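You operate a simulated robot arm through the tools that you are given. There is no shell and no other tool.

You are at the controls of a simulated robot arm. One attempt, no reset.

JOB
Swing both feeler levers off, then brush the dust off the truing wheel.
Fine: the wheel stays locked; the pink brush goes back. What is to be rubbed or washed off counts as gone when no trace of it is left.

It is judged by the outcome, as a careful person would: the job done as asked, and still so three seconds after it is handed in. It fails if anything else is knocked over, pushed out of place, dropped, spilled or broken.

ROBOT AND FRAMES
A 7-joint arm with a two-finger parallel gripper, fixed in place. Base frame: the origin is at the foot of the arm, x ahead of it, y to its left, z up; the work surface is at about z = 0.8. Readings come in m, degrees, newtons and seconds.
With the tool pointing down near the work surface it reaches from about 0.24 to 0.68 m from the base axis. Its first joint turns from -66.0 to 66.0 degrees. Payload 2.4 kg.
The tool frame sits at the grasp point between the pads (the TCP): z along the fingers, y along the line on which they close. The tips reach 0.03 m beyond it. Largest opening 0.094 m; finger width 0.028, thickness 0.01; the body of the gripper, 0.05 by 0.096 m, starts 0.055 m behind the TCP.
Orientation is that of the tool frame in the base frame, as [roll, pitch, yaw] about the fixed x, y, z axes, in that order (R = Rz(yaw) Ry(pitch) Rx(roll)). With the fingers straight down and closing along the base's y, the tool's x points along the base's -x, its y along +y and its z along -z.

CONTROLS
- The arm moves only by the tool step_arm. Its argument "plan" is one flat list of numbers, 7 for each row, row after row: the finger opening in mm, from 0 to 94, then the shift along the tool's x, y, z in units of 50 mm (1.0 is 50 mm), then the turn, a rotation vector about the tool's x, y, z in units of 4 degrees (1.0 is 4 degrees). In form: [gripper, tx, ty, tz, wx, wy, wz, gripper, tx, ty, tz, wx, wy, wz, ...]. A call has 1 to 20 rows; each row shifts and turns the commanded pose from where the row before left it, along the tool's axes as they then stand. A call with a number of a shift or a turn outside -1 to 1 is refused whole. Each row takes 0.2 s and may step no farther than 0.05 m and 8.6 degrees from the row before; otherwise, or with a gripper value out of range, the whole call is refused. Where a pose cannot be reached the arm comes as near as it can. A force on the tool above 40 N (or 10 N above the force at the start of the call, whichever is more), or a blocked arm, ends the call early, and 0.2 s more pass. Each finger travels about 0.153 m/s and halts on what it meets, pressing with about 31 N; the grip force reading is that of the motor and also rises with nothing between the fingers. The clock runs only during rows and for 0.2 s after the last one: add rows that do not move to give the fingers time. It gives the time, the measured TCP pose, the force on the tool (base axes), the opening and the grip force at its end, in the units of the frame above (readings bear some noise), with the torque about the TCP (base axes, N m) and any sound that the robot's microphone picked up, and new pictures: "pictures" is both (left out), scene, wrist or none.
- Cameras (640 x 400 px; columns grow to the right, rows downward): "scene" is fixed at [0.0512, 0.4851, 1.4528]; the picture's right is [-0.61, -0.79, 0.00], its down [-0.40, 0.31, -0.86] and it looks along [0.68, -0.53, -0.51] (base axes); focal length 319 px, centre (320, 200). "wrist" rides on the gripper at [0.076, 0.014, -0.103] in the tool frame; the picture's right is [-0.18, 0.98, 0.00], its down [-0.75, -0.14, -0.64] and it looks along [-0.63, -0.12, 0.77] (tool axes); focal length 243 px, centre (320, 200). There is no depth. A picture from a camera that has moved, and an enlarged one, comes with that camera's place and axes in the base frame and with its lens.
- enlarge(camera, box): a new picture of the part [left, top, right, bottom] of that camera's present view, enlarged. No time passes.
- finish_job(): hands the job in; it is judged then, once.

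Nothing tells you positions but the pictures and the camera data. Unless the task says otherwise, let go and move clear before handing in.

The tools are called by a JSON object that holds its "method" and its "body". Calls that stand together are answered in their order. step_arm: Moves the arm, as the interface text tells. Its arguments: {"type":"object","properties":{"plan":{"type":"array"},"pictures":{"type":"string","enum":["both","scene","wrist","none"]}},"required":["plan"]} The other tools are called the same way: enlarge (camera, box) takes an enlarged picture of a part of a camera's view; finish_job () hands the job in.

At the start:

```text
time: 0.0
position: [0.4599, 0.0907, 1.1691]
orientation: [180.0, 0.1, 180.0]
wrist_force: [-0.5, -0.1, -1.0]
torque: [0.0, 0.0, 0.02]
finger_gap: 0.0939
finger_force: 0.2
```

scene: 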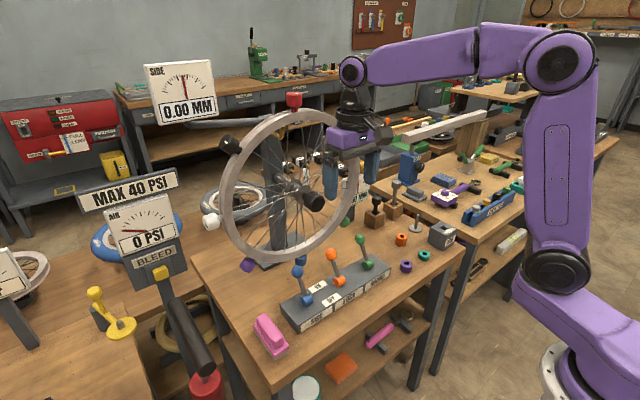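
wrist: 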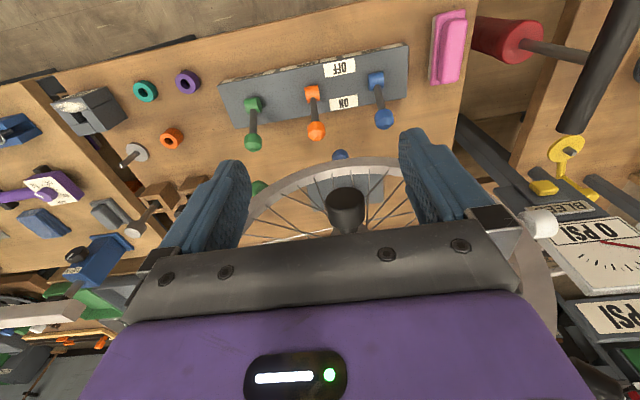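

I see a wheel in a truing stand, a panel with three levers (blue, orange, green) with labels including ON/OFF, and a pink brush on the bench. I'll look closer first before moving.

{"method": "enlarge", "body": {"camera": "scene", "box": [240, 220, 440, 370]}}

{"method": "enlarge", "body": {"camera": "scene", "box": [190, 80, 390, 280]}}

{"method": "enlarge", "body": {"camera": "wrist", "box": [200, 0, 500, 190]}}

```text
2.67 times, centred on (340, 295) of scene
camera zoom: at [0.0512, 0.4851, 1.4528], right [-0.61, -0.79, 0.0], down [-0.4, 0.31, -0.86], along [0.68, -0.53, -0.51], focal length 851 px, centre (267, -53)
```

zoom: 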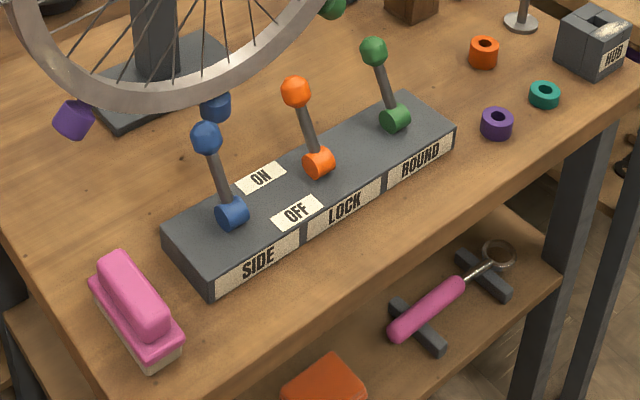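

```text
2.00 times, centred on (290, 180) of scene
camera zoom: at [0.0512, 0.4851, 1.4528], right [-0.61, -0.79, 0.0], down [-0.4, 0.31, -0.86], along [0.68, -0.53, -0.51], focal length 638 px, centre (380, 240)
```

zoom: 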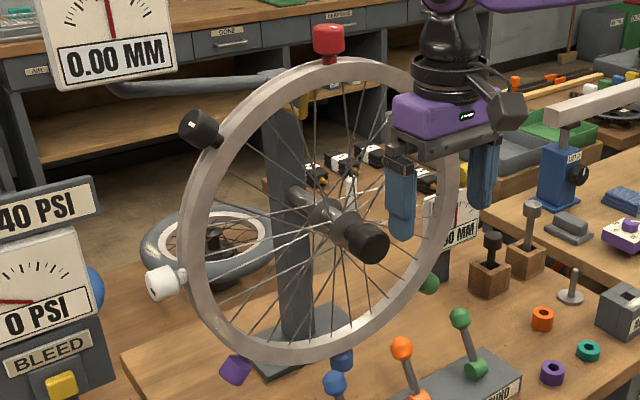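

```text
2.11 times, centred on (350, 95) of wrist
camera zoom: at [0.3831, 0.1056, 1.271], right [0.18, 0.98, 0.0], down [0.75, -0.14, 0.64], along [0.63, -0.12, -0.77], focal length 511 px, centre (257, 421)
```

zoom: 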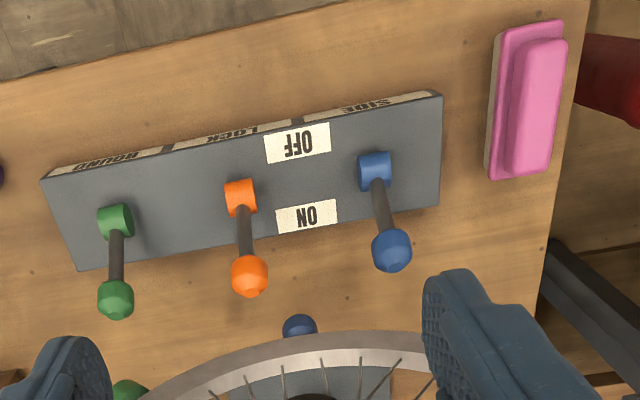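

Next I look for the dust on the wheel and for the dials' state.

{"method": "enlarge", "body": {"camera": "scene", "box": [200, 90, 300, 180]}}

{"method": "enlarge", "body": {"camera": "scene", "box": [200, 180, 300, 270]}}

{"method": "enlarge", "body": {"camera": "scene", "box": [280, 180, 380, 270]}}

{"method": "enlarge", "body": {"camera": "scene", "box": [130, 50, 230, 140]}}

{"method": "enlarge", "body": {"camera": "wrist", "box": [230, 130, 430, 250]}}

{"method": "enlarge", "body": {"camera": "scene", "box": [260, 80, 380, 190]}}

```text
4.44 times, centred on (250, 135) of scene
camera zoom: at [0.0512, 0.4851, 1.4528], right [-0.61, -0.79, 0.0], down [-0.4, 0.31, -0.86], along [0.68, -0.53, -0.51], focal length 1418 px, centre (631, 489)
```

zoom: 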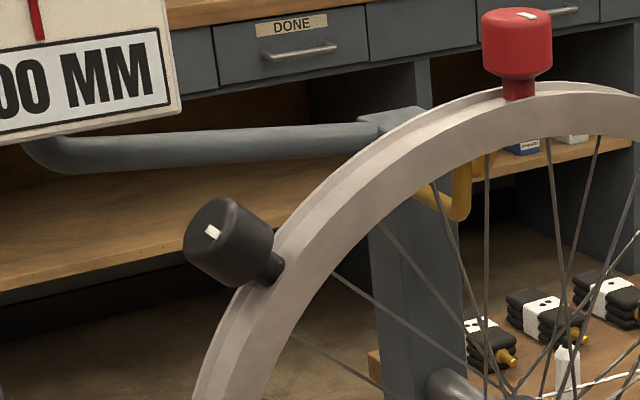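

```text
4.44 times, centred on (250, 225) of scene
camera zoom: at [0.0512, 0.4851, 1.4528], right [-0.61, -0.79, 0.0], down [-0.4, 0.31, -0.86], along [0.68, -0.53, -0.51], focal length 1418 px, centre (631, 89)
```

zoom: 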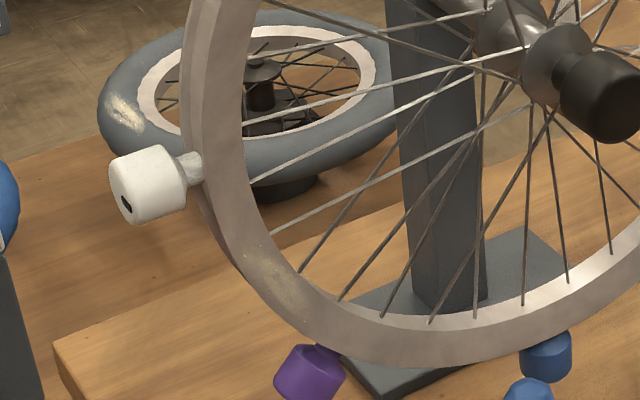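

```text
4.44 times, centred on (330, 225) of scene
camera zoom: at [0.0512, 0.4851, 1.4528], right [-0.61, -0.79, 0.0], down [-0.4, 0.31, -0.86], along [0.68, -0.53, -0.51], focal length 1418 px, centre (276, 89)
```

zoom: 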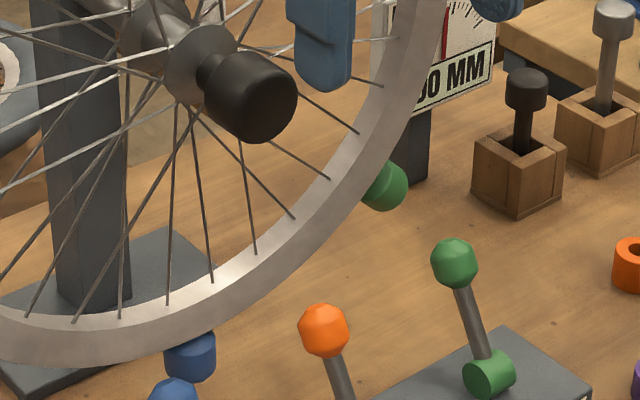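

```text
4.44 times, centred on (180, 95) of scene
camera zoom: at [0.0512, 0.4851, 1.4528], right [-0.61, -0.79, 0.0], down [-0.4, 0.31, -0.86], along [0.68, -0.53, -0.51], focal length 1418 px, centre (942, 667)
```

zoom: 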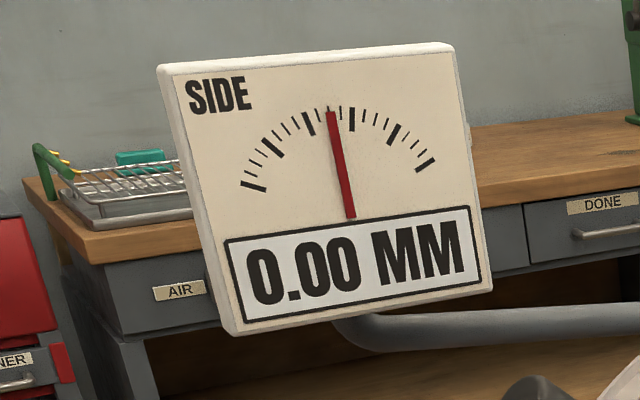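

```text
3.20 times, centred on (330, 190) of wrist
camera zoom: at [0.3831, 0.1056, 1.271], right [0.18, 0.98, 0.0], down [0.75, -0.14, 0.64], along [0.63, -0.12, -0.77], focal length 776 px, centre (288, 232)
```

zoom: 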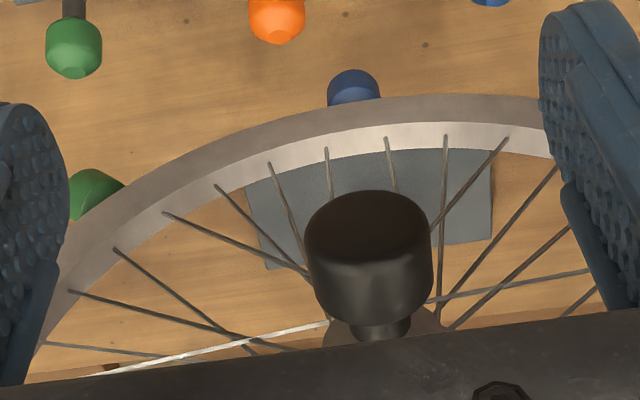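

```text
3.64 times, centred on (320, 135) of scene
camera zoom: at [0.0512, 0.4851, 1.4528], right [-0.61, -0.79, 0.0], down [-0.4, 0.31, -0.86], along [0.68, -0.53, -0.51], focal length 1161 px, centre (320, 436)
```

zoom: 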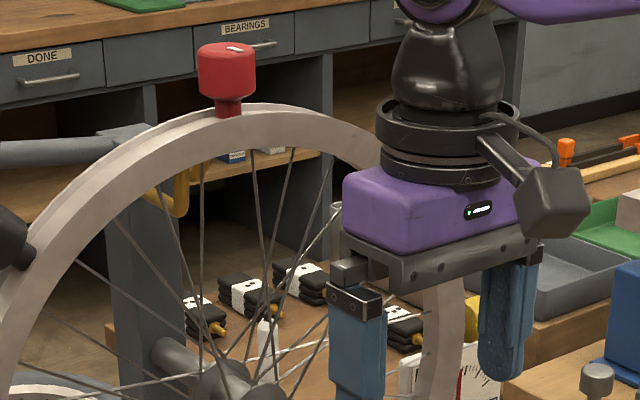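

{"method": "enlarge", "body": {"camera": "scene", "box": [225, 220, 285, 260]}}

{"method": "enlarge", "body": {"camera": "scene", "box": [205, 190, 265, 230]}}

{"method": "enlarge", "body": {"camera": "scene", "box": [240, 300, 320, 360]}}

{"method": "enlarge", "body": {"camera": "scene", "box": [270, 240, 390, 320]}}

```text
10.00 times, centred on (255, 240) of scene
camera zoom: at [0.0512, 0.4851, 1.4528], right [-0.61, -0.79, 0.0], down [-0.4, 0.31, -0.86], along [0.68, -0.53, -0.51], focal length 3192 px, centre (970, -200)
```

zoom: 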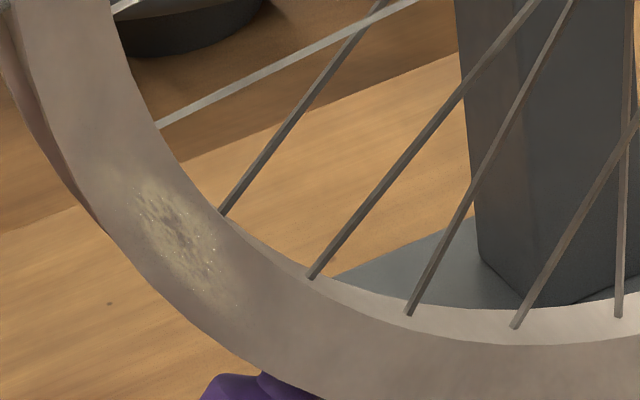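

```text
10.00 times, centred on (235, 210) of scene
camera zoom: at [0.0512, 0.4851, 1.4528], right [-0.61, -0.79, 0.0], down [-0.4, 0.31, -0.86], along [0.68, -0.53, -0.51], focal length 3192 px, centre (1170, 100)
```

zoom: 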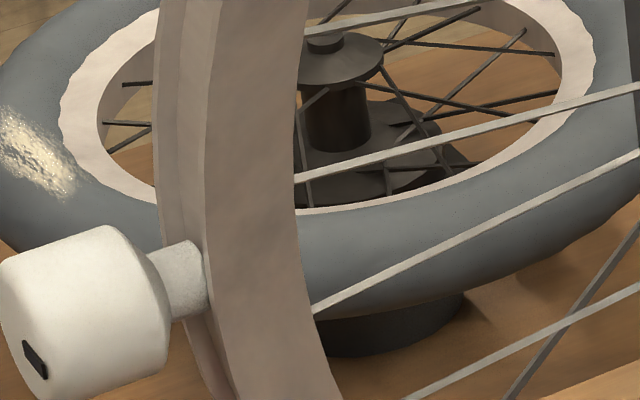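

```text
6.67 times, centred on (280, 330) of scene
camera zoom: at [0.0512, 0.4851, 1.4528], right [-0.61, -0.79, 0.0], down [-0.4, 0.31, -0.86], along [0.68, -0.53, -0.51], focal length 2128 px, centre (587, -667)
```

zoom: 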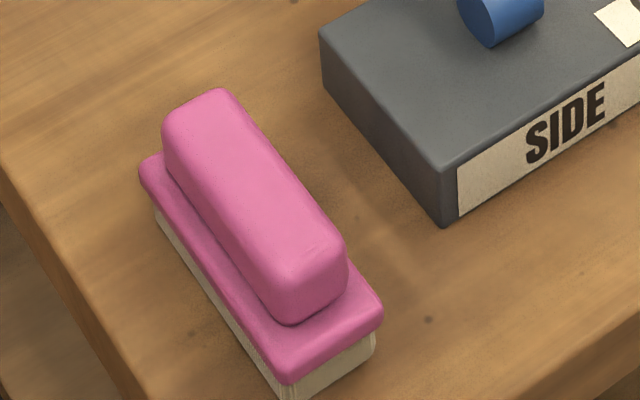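

```text
5.00 times, centred on (330, 280) of scene
camera zoom: at [0.0512, 0.4851, 1.4528], right [-0.61, -0.79, 0.0], down [-0.4, 0.31, -0.86], along [0.68, -0.53, -0.51], focal length 1596 px, centre (270, -200)
```

zoom: 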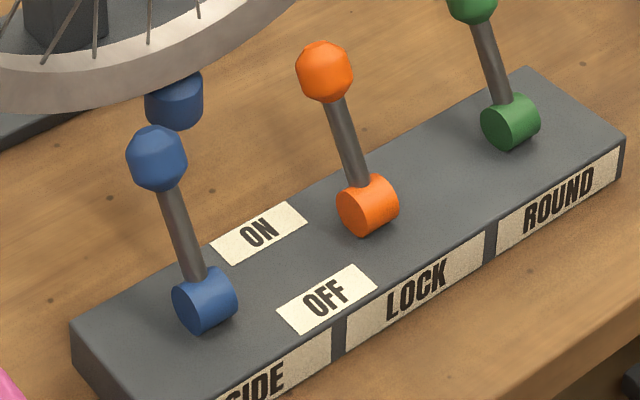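

The panel's levers are SIDE (blue), LOCK (orange) and ROUND (green). All are leaning to ON, toward the wheel. The dust sits on the rim's robot-side face at about (0.61, 0.275, 1.0), and the brush is at about (0.482, 0.288). I'll tilt the tool about 28° and move to just short of the blue lever's ball, at about (0.540, 0.173, 0.910).

{"method": "step_arm", "body": {"plan": [60, 0, 0, 0, 0, -1, 0, 60, 0, 0, 0, 0, -1, 0, 60, 0, 0, 0, 0, -1, 0, 60, 0, 0, 0, 0, -1, 0, 60, 0, 0, 0, 0, -1, 0, 60, 0, 0, 0, 0, -1, 0, 60, 0, 0, 0, 0, -1, 0, 60, 0.125, 0.206, 0.42, 0, 0, 0, 60, 0.125, 0.206, 0.42, 0, 0, 0, 60, 0.125, 0.206, 0.42, 0, 0, 0, 60, 0.125, 0.206, 0.42, 0, 0, 0, 60, 0.125, 0.206, 0.42, 0, 0, 0, 60, 0.125, 0.206, 0.42, 0, 0, 0, 60, 0.125, 0.206, 0.42, 0, 0, 0, 60, 0.125, 0.206, 0.42, 0, 0, 0, 60, 0, 0, 0, 0, 0, 0], "pictures": "both"}}

```text
time: 3.4
position: [0.4964, 0.1718, 0.9968]
orientation: [180.0, 28.0, -180.0]
wrist_force: [-0.1, -0.5, -0.3]
torque: [0.05, 0.02, -0.01]
finger_gap: 0.06
finger_force: 0.1
camera wrist: at [0.3795, 0.1863, 1.0512], right [0.16, 0.98, 0.09], down [0.36, -0.14, 0.92], along [0.92, -0.12, -0.38], focal length 243 px, centre (320, 200)
```

scene: 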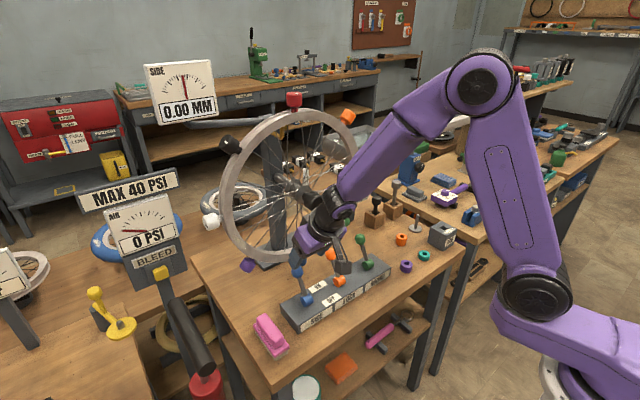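
wrist: 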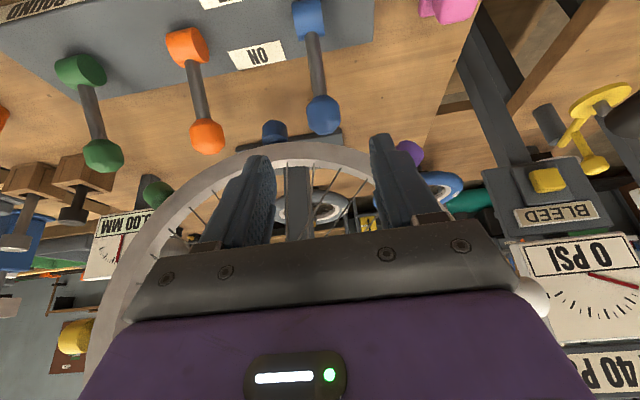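

Blue ball is confirmed at about (0.539, 0.174, 0.911), centred between the fingers. I'll move in along the tool axis and close on it.

{"method": "step_arm", "body": {"plan": [60, 0.013, 0.008, 0.32, 0, 0, 0, 60, 0.013, 0.008, 0.32, 0, 0, 0, 60, 0.013, 0.008, 0.32, 0, 0, 0, 60, 0.013, 0.008, 0.32, 0, 0, 0, 60, 0, 0, 0.32, 0, 0, 0, 60, 0, 0, 0.32, 0, 0, 0, 60, 0, 0, 0, 0, 0, 0], "pictures": "both"}}

```text
time: 5.0
position: [0.5391, 0.1751, 0.9109]
orientation: [180.0, 28.1, -179.9]
wrist_force: [-1.3, -0.2, 0.2]
torque: [-0.01, 0.01, -0.03]
finger_gap: 0.0601
finger_force: 0.0
camera wrist: at [0.4234, 0.1893, 0.9647], right [0.16, 0.98, 0.09], down [0.36, -0.14, 0.92], along [0.92, -0.12, -0.38], focal length 243 px, centre (320, 200)
```

scene: 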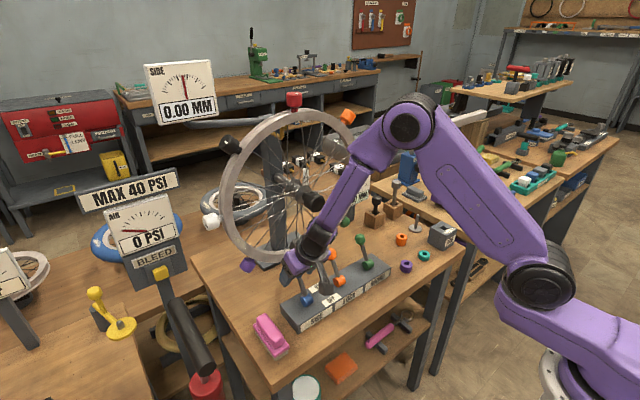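
wrist: 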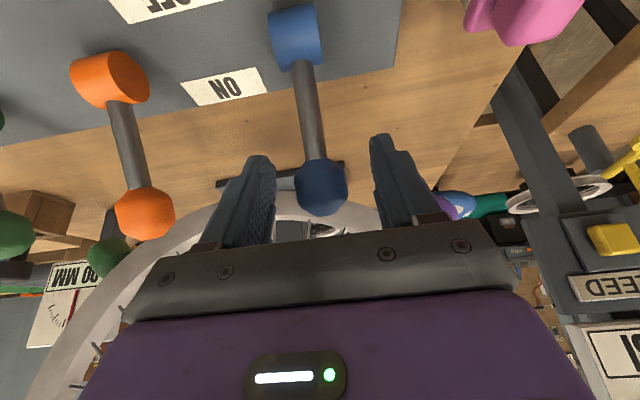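

The ball sits between the pads. Now I close on it and check before swinging.

{"method": "step_arm", "body": {"plan": [20, 0, 0, 0, 0, 0, 0, 20, 0, 0, 0, 0, 0, 0, 20, 0, 0, 0, 0, 0, 0], "pictures": "wrist"}}

```text
time: 5.8
position: [0.5405, 0.1758, 0.9103]
orientation: [-180.0, 28.0, -179.9]
wrist_force: [1.8, 2.8, -3.5]
torque: [-0.02, -0.2, 0.08]
finger_gap: 0.0277
finger_force: 45.4
camera wrist: at [0.4233, 0.1894, 0.9648], right [0.16, 0.98, 0.09], down [0.36, -0.14, 0.92], along [0.92, -0.12, -0.38], focal length 243 px, centre (320, 200)
```

wrist: 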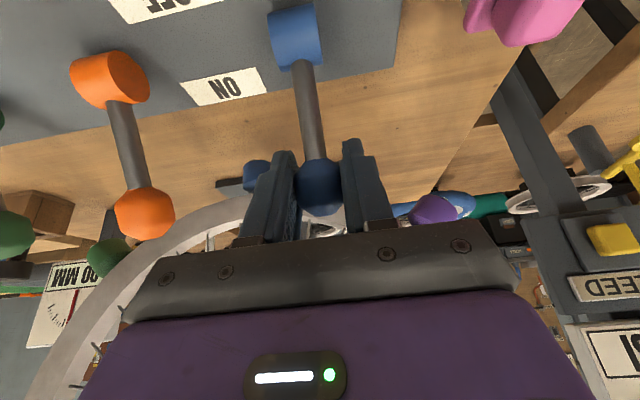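

The ball is gripped (gap 27.7 mm). Next I swing it along its arc toward OFF.

{"method": "step_arm", "body": {"plan": [20, 0.082, 0, -0.112, 0, 0, 0, 20, 0.082, 0, -0.112, 0, 0, 0, 20, 0.092, 0, -0.085, 0, 0, 0, 20, 0.092, 0, -0.085, 0, 0, 0, 20, 0.105, 0, -0.069, 0, 0, 0, 20, 0.105, 0, -0.069, 0, 0, 0, 20, 0, 0, 0, 0, 0, 0], "pictures": "both"}}

```text
time: 7.4
position: [0.5041, 0.1739, 0.925]
orientation: [179.8, 28.6, 179.8]
wrist_force: [19.5, -8.1, 28.4]
torque: [0.03, -1.52, -0.02]
finger_gap: 0.0271
finger_force: 44.9
camera wrist: at [0.387, 0.19, 0.9781], right [0.17, 0.98, 0.09], down [0.35, -0.14, 0.92], along [0.92, -0.12, -0.37], focal length 243 px, centre (320, 200)
```

scene: 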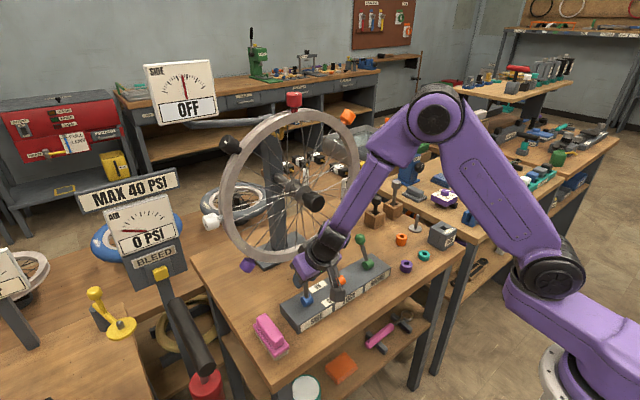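
wrist: 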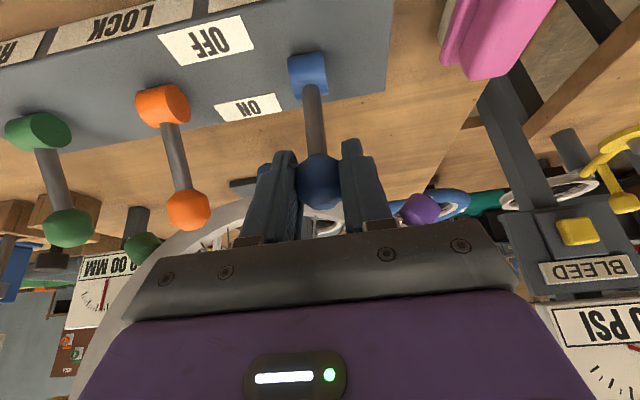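

The SIDE dial now reads OFF with the lever about upright. The arc runs a few millimetres higher than I planned, so I'll lift slightly and carry on toward the OFF end.

{"method": "step_arm", "body": {"plan": [20, -0.028, 0, -0.053, 0, 0, 0, 20, 0.116, 0, -0.049, 0, 0, 0, 20, 0.116, 0, -0.049, 0, 0, 0, 20, 0.122, 0, -0.029, 0, 0, 0, 20, 0.122, 0, -0.029, 0, 0, 0, 20, 0, 0, 0, 0, 0, 0], "pictures": "both"}}

```text
time: 8.8
position: [0.4793, 0.1753, 0.9248]
orientation: [179.9, 28.5, 179.9]
wrist_force: [7.8, -7.4, 38.1]
torque: [-0.08, -1.6, -0.05]
finger_gap: 0.0273
finger_force: 45.2
camera wrist: at [0.3617, 0.1897, 0.9772], right [0.16, 0.98, 0.09], down [0.35, -0.14, 0.92], along [0.92, -0.12, -0.37], focal length 243 px, centre (320, 200)
```

scene: 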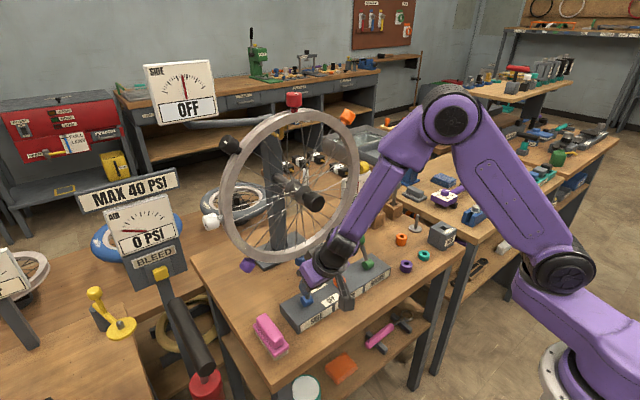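
wrist: 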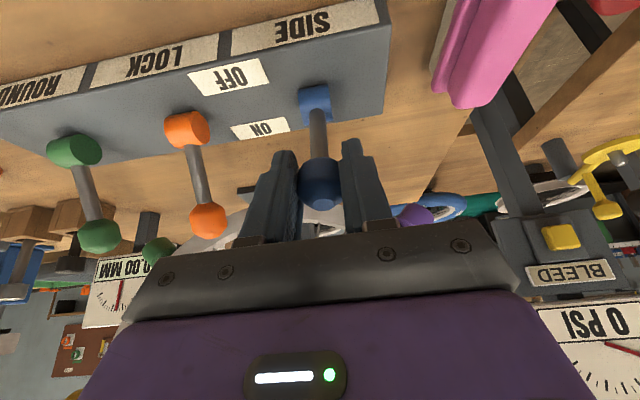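

{"method": "step_arm", "body": {"plan": [20, 0.029, 0, -0.104, 0, 0, 0, 20, 0.134, 0, -0.026, 0, 0, 0, 20, 0.136, 0, -0.013, 0, 0, 0, 20, 0, 0, 0, 0, 0, 0], "pictures": "wrist"}}

```text
time: 9.8
position: [0.4606, 0.1744, 0.9208]
orientation: [-179.9, 28.0, 180.0]
wrist_force: [18.1, -1.6, -4.6]
torque: [-0.04, -1.29, -0.07]
finger_gap: 0.0268
finger_force: 45.0
camera wrist: at [0.344, 0.1897, 0.9745], right [0.16, 0.98, 0.09], down [0.36, -0.14, 0.92], along [0.92, -0.12, -0.38], focal length 243 px, centre (320, 200)
```

wrist: 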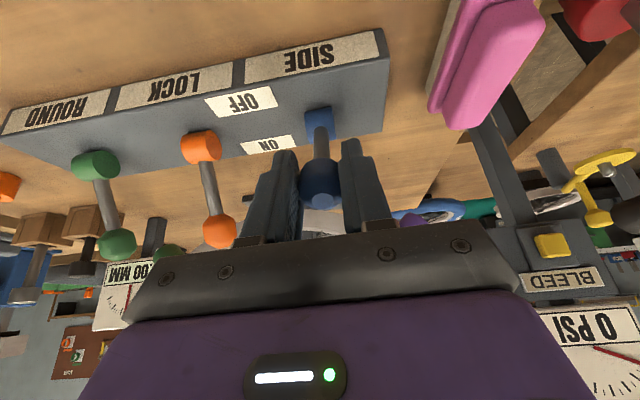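

{"method": "step_arm", "body": {"plan": [20, 0.136, 0, 0, 0, 0, 0, 20, 0.134, 0, 0.01, 0, 0, 0, 20, 0, 0, 0, 0, 0, 0], "pictures": "wrist"}}

```text
time: 10.6
position: [0.4522, 0.1746, 0.9166]
orientation: [179.9, 28.6, 179.8]
wrist_force: [28.1, -4.5, 25.8]
torque: [-0.03, -1.03, -0.04]
finger_gap: 0.0271
finger_force: 45.0
camera wrist: at [0.3353, 0.1899, 0.9697], right [0.16, 0.98, 0.09], down [0.35, -0.14, 0.92], along [0.92, -0.12, -0.37], focal length 243 px, centre (320, 200)
```

wrist: 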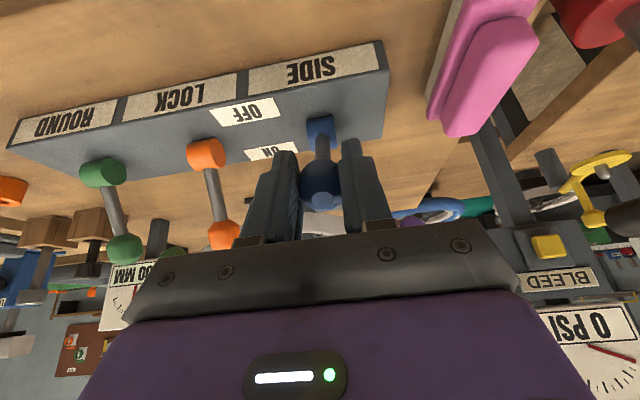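

The lever seems near its OFF stop. I'll open and see where it rests.

{"method": "step_arm", "body": {"plan": [60, 0, 0, 0, 0, 0, 0, 60, 0, 0, 0, 0, 0, 0, 60, 0, 0, 0, 0, 0, 0], "pictures": "both"}}

```text
time: 11.4
position: [0.4481, 0.1743, 0.9124]
orientation: [-180.0, 27.8, -179.9]
wrist_force: [-0.6, 0.1, 0.5]
torque: [0.0, 0.02, -0.01]
finger_gap: 0.0601
finger_force: 0.0
camera wrist: at [0.3318, 0.1892, 0.968], right [0.16, 0.98, 0.09], down [0.37, -0.14, 0.92], along [0.92, -0.12, -0.38], focal length 243 px, centre (320, 200)
```

scene: 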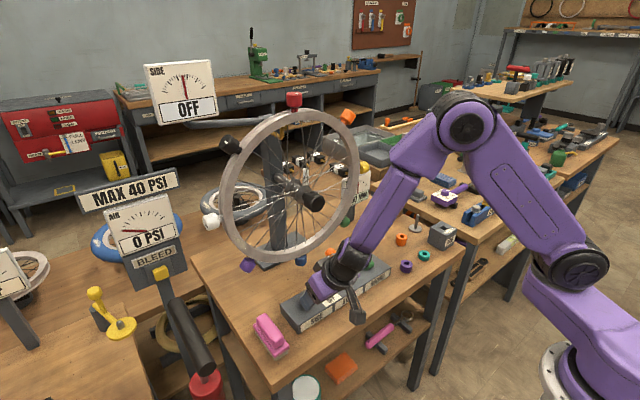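
wrist: 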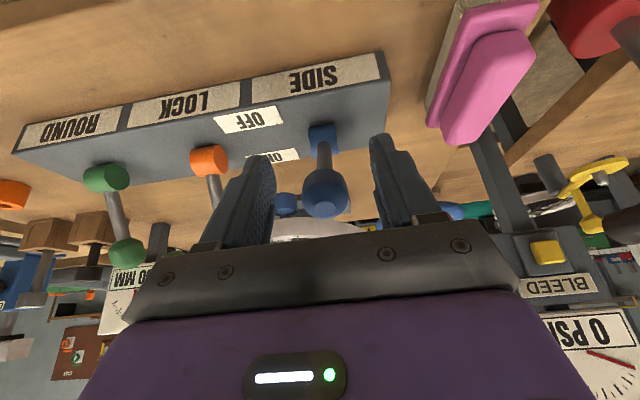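

{"method": "step_arm", "body": {"plan": [60, 0, 0, -0.5, 0, 0, 0, 60, 0, 0, -0.5, 0, 0, 0, 60, 0, 0, -0.5, 0, 0, 0, 60, 0, 0, -0.5, 0, 0, 0, 60, 0, 0, 0, 0, 0, 0], "pictures": "both"}}

```text
time: 12.6
position: [0.4012, 0.1752, 0.9994]
orientation: [-180.0, 28.2, -180.0]
wrist_force: [-0.5, 0.4, -0.3]
torque: [0.02, 0.0, -0.01]
finger_gap: 0.06
finger_force: 0.1
camera wrist: at [0.2836, 0.1897, 1.0536], right [0.16, 0.98, 0.09], down [0.36, -0.14, 0.92], along [0.92, -0.12, -0.38], focal length 243 px, centre (320, 200)
```

scene: 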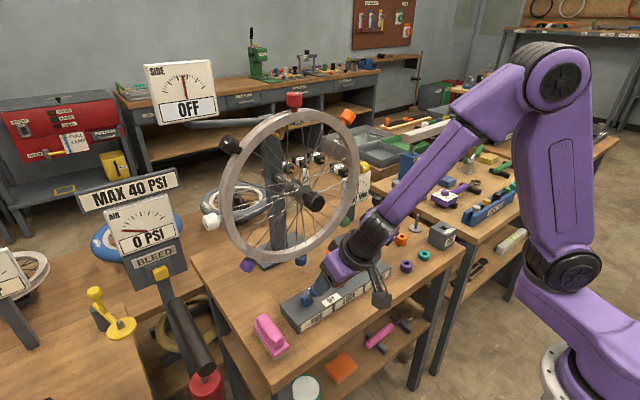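
wrist: 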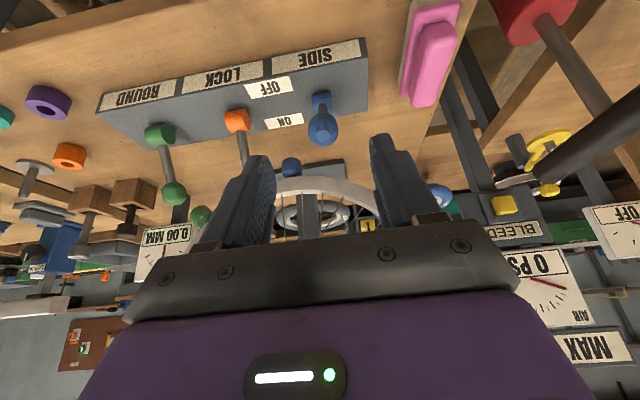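

SIDE is off and the blue lever now rests toward the robot, at about (0.462, 0.174, 0.911). Next is the green ROUND lever, with its ball at about (0.537, -0.032, 0.912).

{"method": "step_arm", "body": {"plan": [60, 0, -0.69, 0, 0, 0, 0, 60, 0, -0.69, 0, 0, 0, 0, 60, 0, -0.69, 0, 0, 0, 0, 60, 0, -0.69, 0, 0, 0, 0, 60, 0, -0.69, 0, 0, 0, 0, 60, 0, -0.69, 0, 0, 0, 0, 60, -0.4, 0, 0.3, 0, 0, 0, 60, -0.4, 0, 0.3, 0, 0, 0, 60, -0.4, 0, 0.3, 0, 0, 0, 60, -0.4, 0, 0.3, 0, 0, 0, 60, 0, 0, 0, 0, 0, 0, 60, 0, 0, 0, 0, 0, 0], "pictures": "both"}}

```text
time: 15.2
position: [0.5003, -0.0297, 0.9854]
orientation: [180.0, 28.0, -180.0]
wrist_force: [-0.4, 0.6, -0.2]
torque: [0.02, -0.01, -0.02]
finger_gap: 0.06
finger_force: 0.0
camera wrist: at [0.3844, -0.0156, 1.0403], right [0.16, 0.98, 0.09], down [0.36, -0.14, 0.92], along [0.92, -0.12, -0.38], focal length 243 px, centre (320, 200)
```

scene: 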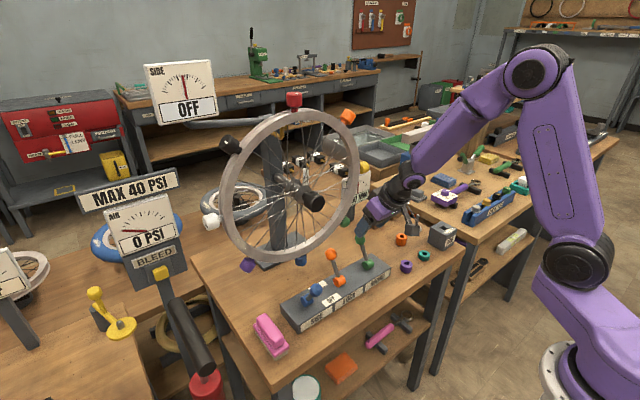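
wrist: 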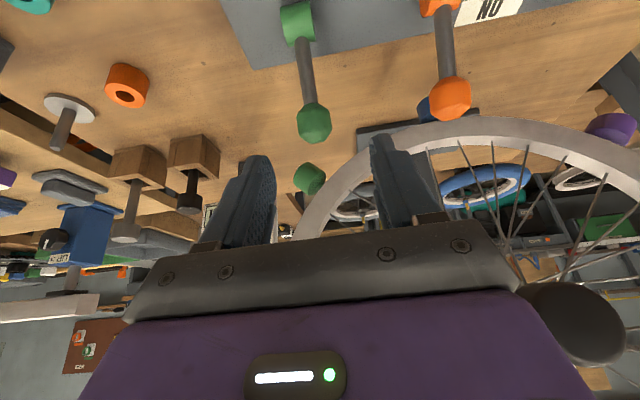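

Green ball refined to about (0.537, -0.035, 0.912). Moving in and gripping it.

{"method": "step_arm", "body": {"plan": [60, 0.005, -0.02, 0.331, 0, 0, 0, 60, 0.005, -0.02, 0.331, 0, 0, 0, 60, 0.005, -0.02, 0.331, 0, 0, 0, 60, 0, -0.02, 0.331, 0, 0, 0, 60, 0, -0.018, 0.33, 0, 0, 0, 60, 0, 0, 0, 0, 0, 0, 20, 0, 0, 0, 0, 0, 0, 20, 0, 0, 0, 0, 0, 0, 20, 0, 0, 0, 0, 0, 0], "pictures": "wrist"}}

```text
time: 17.2
position: [0.5387, -0.0355, 0.9148]
orientation: [179.9, 28.1, -179.9]
wrist_force: [2.7, 8.5, 0.2]
torque: [0.04, -0.17, 0.03]
finger_gap: 0.0271
finger_force: 45.5
camera wrist: at [0.422, -0.0209, 0.9683], right [0.16, 0.98, 0.09], down [0.36, -0.14, 0.92], along [0.92, -0.11, -0.38], focal length 243 px, centre (320, 200)
```

wrist: 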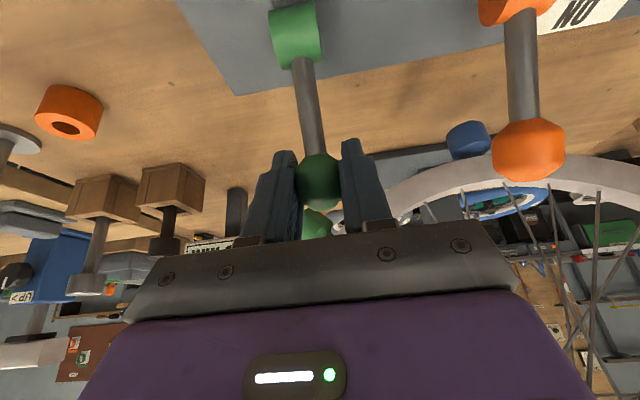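

{"method": "step_arm", "body": {"plan": [20, 0.058, 0, -0.09, 0, 0, 0, 20, 0.058, 0, -0.09, 0, 0, 0, 20, 0.09, 0, -0.098, 0, 0, 0, 20, 0.09, 0, -0.098, 0, 0, 0, 20, 0.105, 0, -0.082, 0, 0, 0, 20, 0.105, 0, -0.082, 0, 0, 0, 20, 0, 0, 0, 0, 0, 0], "pictures": "wrist"}}

```text
time: 18.8
position: [0.5053, -0.0354, 0.9273]
orientation: [179.8, 28.4, -179.8]
wrist_force: [15.1, 18.6, 4.7]
torque: [0.12, -1.19, 0.09]
finger_gap: 0.0267
finger_force: 45.2
camera wrist: at [0.3891, -0.0212, 0.9798], right [0.16, 0.98, 0.09], down [0.36, -0.14, 0.92], along [0.92, -0.11, -0.38], focal length 243 px, centre (320, 200)
```

wrist: 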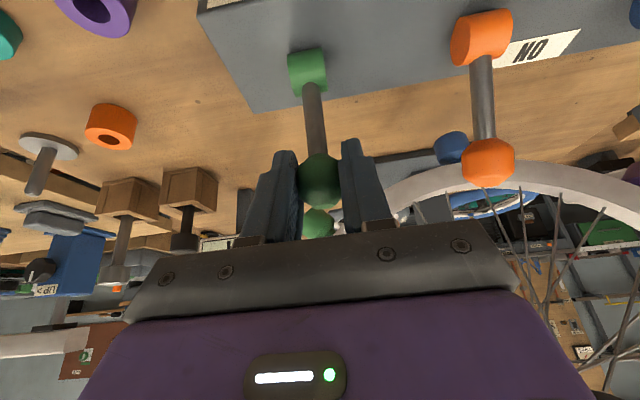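

{"method": "step_arm", "body": {"plan": [20, 0.116, 0.03, -0.062, 0, 0, 0, 20, 0.116, 0, -0.062, 0, 0, 0, 20, 0.126, 0, -0.041, 0, 0, 0, 20, 0.126, 0, -0.041, 0, 0, 0, 20, 0, 0, 0, 0, 0, 0], "pictures": "wrist"}}

```text
time: 20.0
position: [0.4802, -0.0341, 0.9265]
orientation: [-180.0, 28.5, 179.8]
wrist_force: [10.1, -0.1, 24.5]
torque: [-0.11, -1.54, -0.03]
finger_gap: 0.0269
finger_force: 44.8
camera wrist: at [0.3629, -0.0199, 0.9782], right [0.17, 0.98, 0.09], down [0.35, -0.14, 0.92], along [0.92, -0.12, -0.37], focal length 243 px, centre (320, 200)
```

wrist: 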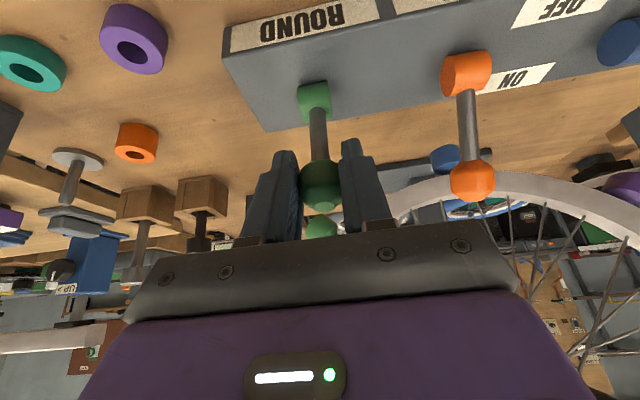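

{"method": "step_arm", "body": {"plan": [20, 0.112, 0, -0.054, 0, 0, 0, 20, 0.132, 0, -0.019, 0, 0, 0, 20, 0.107, 0, 0.003, 0, 0, 0, 20, 0.107, 0, 0.003, 0, 0, 0, 20, 0, 0, 0, 0, 0, 0], "pictures": "both"}}

```text
time: 20.9
position: [0.4617, -0.0344, 0.9206]
orientation: [-179.9, 28.8, -180.0]
wrist_force: [-5.0, 0.1, 8.1]
torque: [0.0, 0.01, 0.0]
finger_gap: 0.027
finger_force: 45.3
stopped in row 4: the force on the tool passed its limit at 40 N (the readings are from after the stop); the commanded pose is now the measured one
camera wrist: at [0.3449, -0.0203, 0.9723], right [0.16, 0.98, 0.09], down [0.35, -0.14, 0.93], along [0.92, -0.12, -0.37], focal length 243 px, centre (320, 200)
```

scene: 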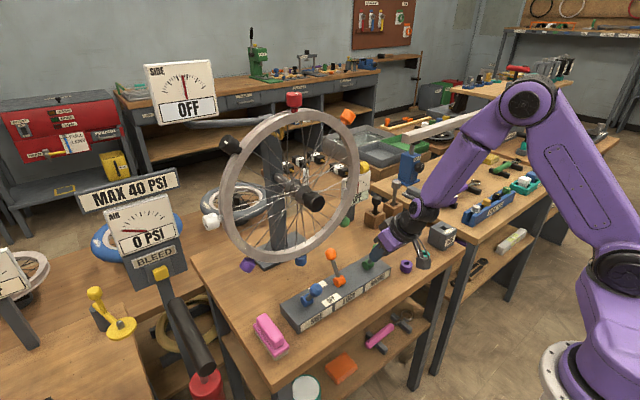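
wrist: 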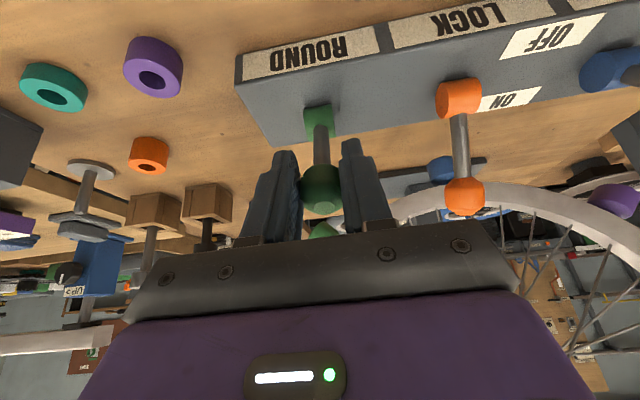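

Force rose near the stop, so I open, back off along the tool axis, and check both levers and the ROUND dial.

{"method": "step_arm", "body": {"plan": [60, 0, 0, 0, 0, 0, 0, 60, 0, 0, 0, 0, 0, 0, 60, 0, 0, -0.5, 0, 0, 0, 60, 0, 0, -0.5, 0, 0, 0, 60, 0, 0, -0.5, 0, 0, 0, 60, 0, 0, -0.5, 0, 0, 0, 60, 0, 0, 0, 0, 0, 0], "pictures": "both"}}

{"method": "enlarge", "body": {"camera": "scene", "box": [270, 160, 450, 330]}}

{"method": "enlarge", "body": {"camera": "wrist", "box": [220, 0, 640, 260]}}

```text
time: 22.6
position: [0.4152, -0.035, 1.0074]
orientation: [179.9, 29.0, 180.0]
wrist_force: [0.7, -0.1, 0.1]
torque: [0.03, -0.01, -0.02]
finger_gap: 0.06
finger_force: 0.2
camera wrist: at [0.298, -0.0209, 1.0595], right [0.16, 0.98, 0.09], down [0.35, -0.14, 0.93], along [0.92, -0.12, -0.37], focal length 243 px, centre (320, 200)
```

scene: 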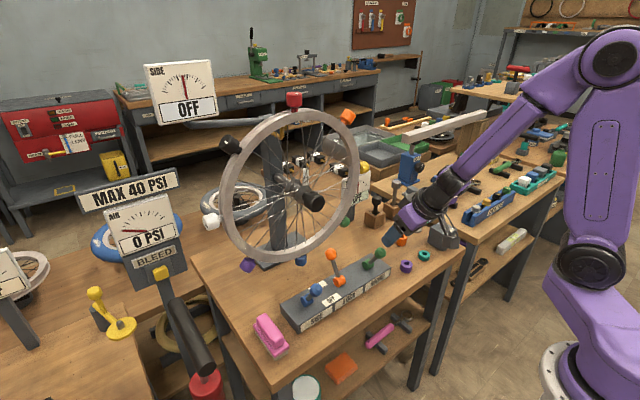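
wrist: 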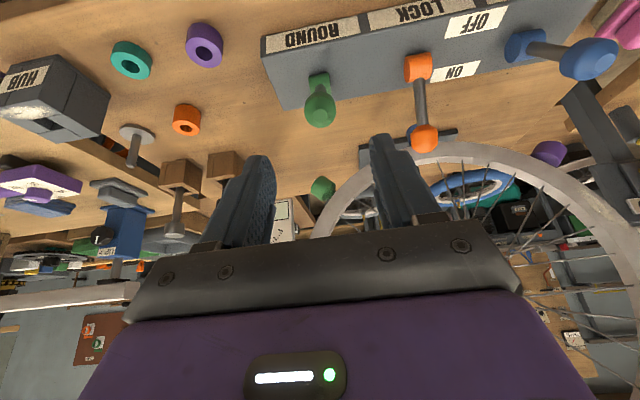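

```text
2.35 times, centred on (360, 245) of scene
camera zoom: at [0.0512, 0.4851, 1.4528], right [-0.61, -0.79, 0.0], down [-0.4, 0.31, -0.86], along [0.68, -0.53, -0.51], focal length 751 px, centre (226, 94)
```

zoom: 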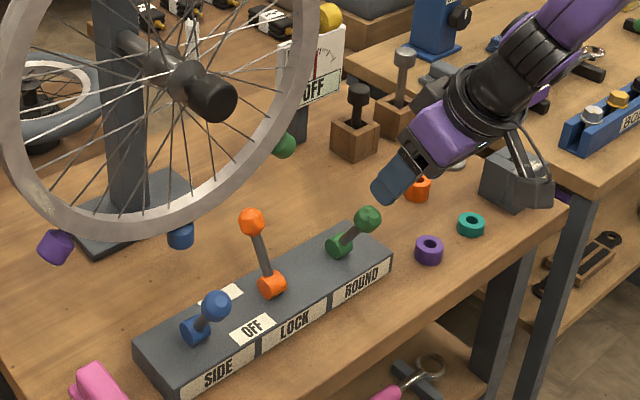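

```text
1.52 times, centred on (430, 130) of wrist
camera zoom: at [0.298, -0.0209, 1.0595], right [0.16, 0.98, 0.09], down [0.35, -0.14, 0.93], along [0.92, -0.12, -0.37], focal length 370 px, centre (152, 307)
```

zoom: 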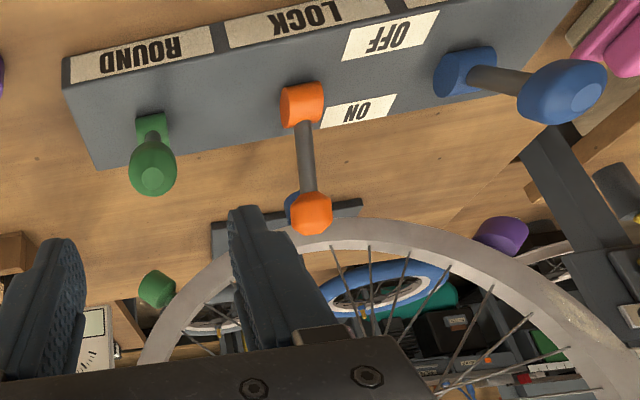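

Both dials read OFF, both feeler levers are swung to the OFF side, and LOCK is still ON. Dust is confirmed at about (0.613, 0.272, 0.996). Next I bring the tool upright and hover over the pink brush.

{"method": "step_arm", "body": {"plan": [80, 0, 0, 0, 0, 0.9, 0, 80, 0, 0, 0, 0, 0.9, 0, 80, 0, 0, 0, 0, 0.9, 0, 80, 0, 0, 0, 0, 0.9, 0, 80, 0, 0, 0, 0, 0.9, 0, 80, 0, 0, 0, 0, 0.9, 0, 80, 0, 0, 0, 0, 0.9, 0, 80, 0, 0, 0, 0, 0.92, 0, 80, -0.147, 0.717, 0.05, 0, 0, 0, 80, -0.147, 0.717, 0.05, 0, 0, 0, 80, -0.147, 0.717, 0.05, 0, 0, 0, 80, -0.147, 0.717, 0.05, 0, 0, 0, 80, -0.147, 0.717, 0.05, 0, 0, 0, 80, -0.147, 0.717, 0.05, 0, 0, 0, 80, -0.147, 0.717, 0.05, 0, 0, 0, 80, -0.147, 0.717, 0.05, 0, 0, 0, 80, -0.147, 0.717, 0.05, 0, 0, 0, 80, 0, 0, 0, 0, 0, 0, 80, 0, 0, 0, 0, 0, 0], "pictures": "both"}}

{"method": "enlarge", "body": {"camera": "wrist", "box": [220, 0, 420, 150]}}

{"method": "enlarge", "body": {"camera": "scene", "box": [230, 250, 350, 370]}}

```text
time: 26.6
position: [0.49, 0.2774, 0.9824]
orientation: [-177.9, 7.4, 179.1]
wrist_force: [0.2, 0.5, 0.2]
torque: [-0.02, -0.01, -0.03]
finger_gap: 0.08
finger_force: 0.1
out of reach, approached as far as the arm can: row 2, 4
camera wrist: at [0.4012, 0.2972, 1.0733], right [0.2, 0.98, -0.01], down [0.66, -0.13, 0.74], along [0.72, -0.16, -0.67], focal length 243 px, centre (320, 200)
```

scene: 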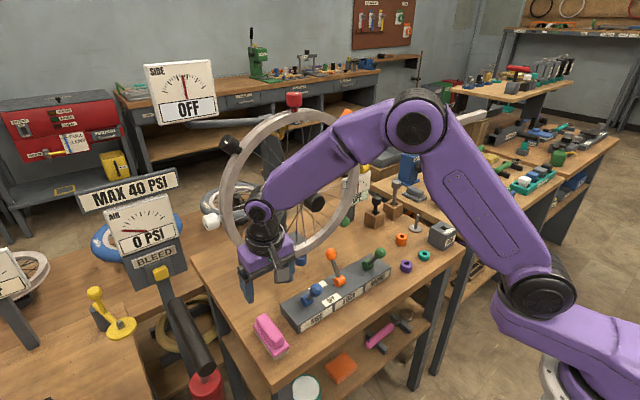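
wrist: 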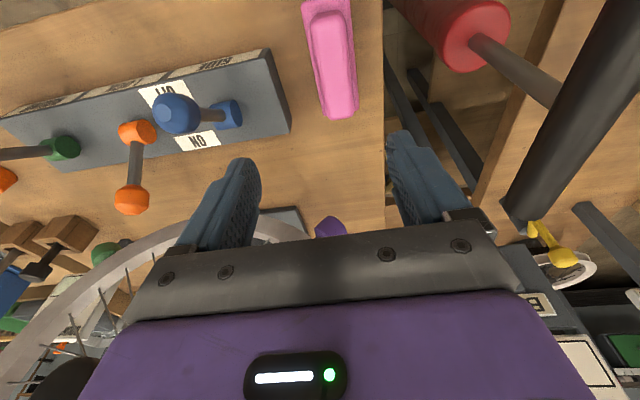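

```text
2.67 times, centred on (320, 75) of wrist
camera zoom: at [0.4012, 0.2972, 1.0733], right [0.2, 0.98, -0.01], down [0.66, -0.13, 0.74], along [0.72, -0.16, -0.67], focal length 647 px, centre (320, 533)
```

zoom: 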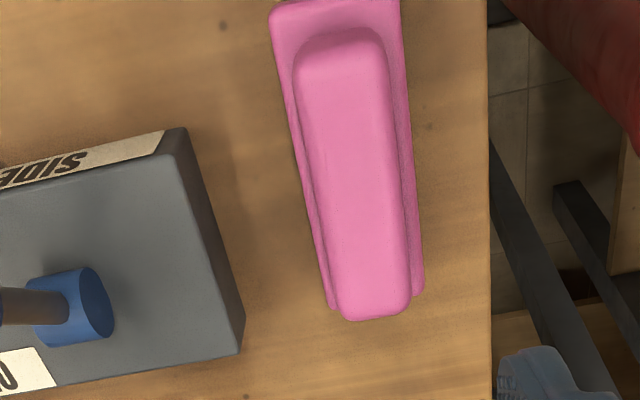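

```text
3.33 times, centred on (290, 310) of scene
camera zoom: at [0.0512, 0.4851, 1.4528], right [-0.61, -0.79, 0.0], down [-0.4, 0.31, -0.86], along [0.68, -0.53, -0.51], focal length 1064 px, centre (420, -167)
```

zoom: 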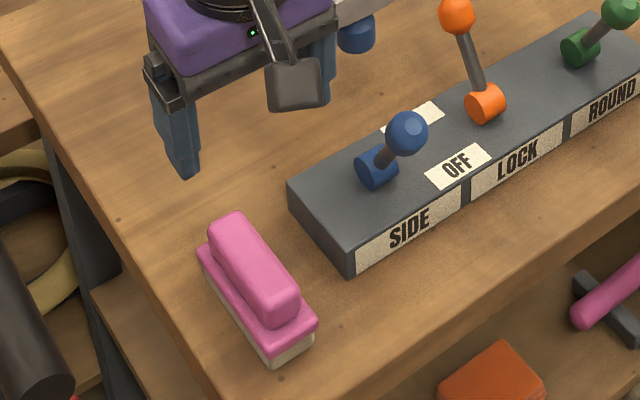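

The brush lies along x at about (0.482, 0.289), with its handle top near z 0.855 and its base plate near z 0.828. The tool is still about 7° off vertical, so I'll correct that and settle above the brush.

{"method": "step_arm", "body": {"plan": [70, 0, 0, 0, -0.26, 0.92, -0.11, 70, 0, 0, 0, -0.26, 0.92, -0.11, 70, 0.08, 0.11, 0.3, 0, 0, 0, 70, 0.08, 0.11, 0.3, 0, 0, 0, 70, 0, 0, 0.3, 0, 0, 0, 70, 0, 0, 0, 0, 0, 0, 70, 0, 0, 0, 0, 0, 0], "pictures": "both"}}

{"method": "enlarge", "body": {"camera": "scene", "box": [230, 270, 310, 360]}}

```text
time: 28.1
position: [0.4832, 0.2874, 0.9362]
orientation: [-179.9, 0.2, 180.0]
wrist_force: [0.5, 0.6, -0.1]
torque: [-0.03, -0.01, 0.0]
finger_gap: 0.0701
finger_force: 0.0
camera wrist: at [0.4066, 0.3029, 1.0385], right [0.19, 0.98, 0.0], down [0.75, -0.14, 0.64], along [0.63, -0.12, -0.77], focal length 243 px, centre (320, 200)
```

scene: 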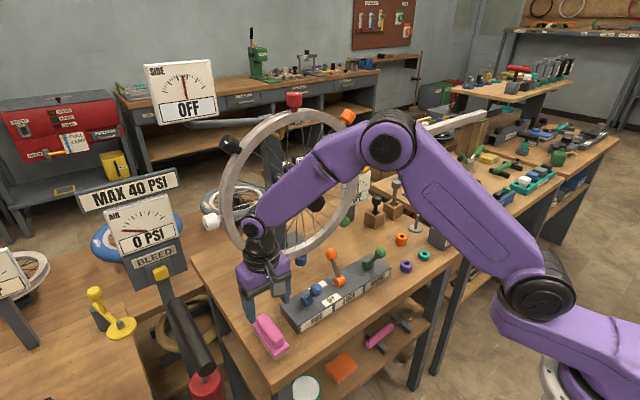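
wrist: 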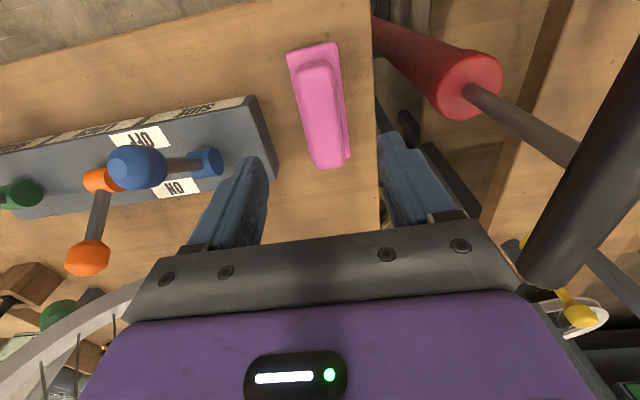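

```text
4.44 times, centred on (270, 315) of scene
camera zoom: at [0.0512, 0.4851, 1.4528], right [-0.61, -0.79, 0.0], down [-0.4, 0.31, -0.86], along [0.68, -0.53, -0.51], focal length 1418 px, centre (542, -311)
```

zoom: 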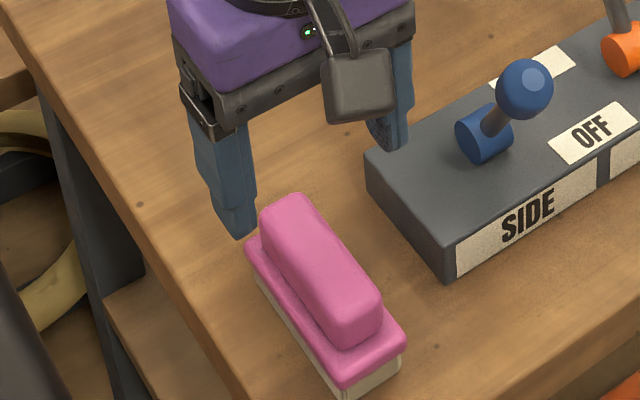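

{"method": "enlarge", "body": {"camera": "wrist", "box": [240, 20, 400, 190]}}

```text
2.35 times, centred on (320, 105) of wrist
camera zoom: at [0.4066, 0.3029, 1.0385], right [0.19, 0.98, 0.0], down [0.75, -0.14, 0.64], along [0.63, -0.12, -0.77], focal length 571 px, centre (320, 424)
```

zoom: 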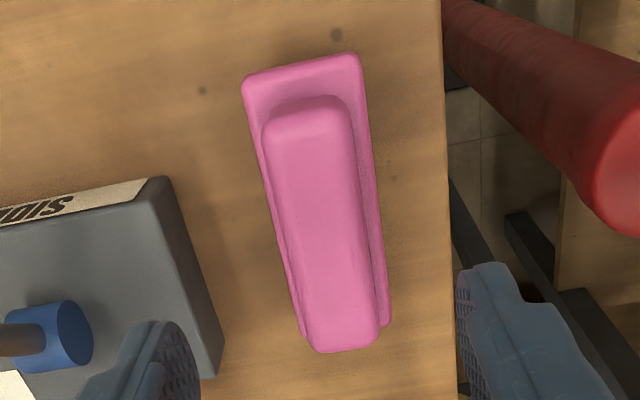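

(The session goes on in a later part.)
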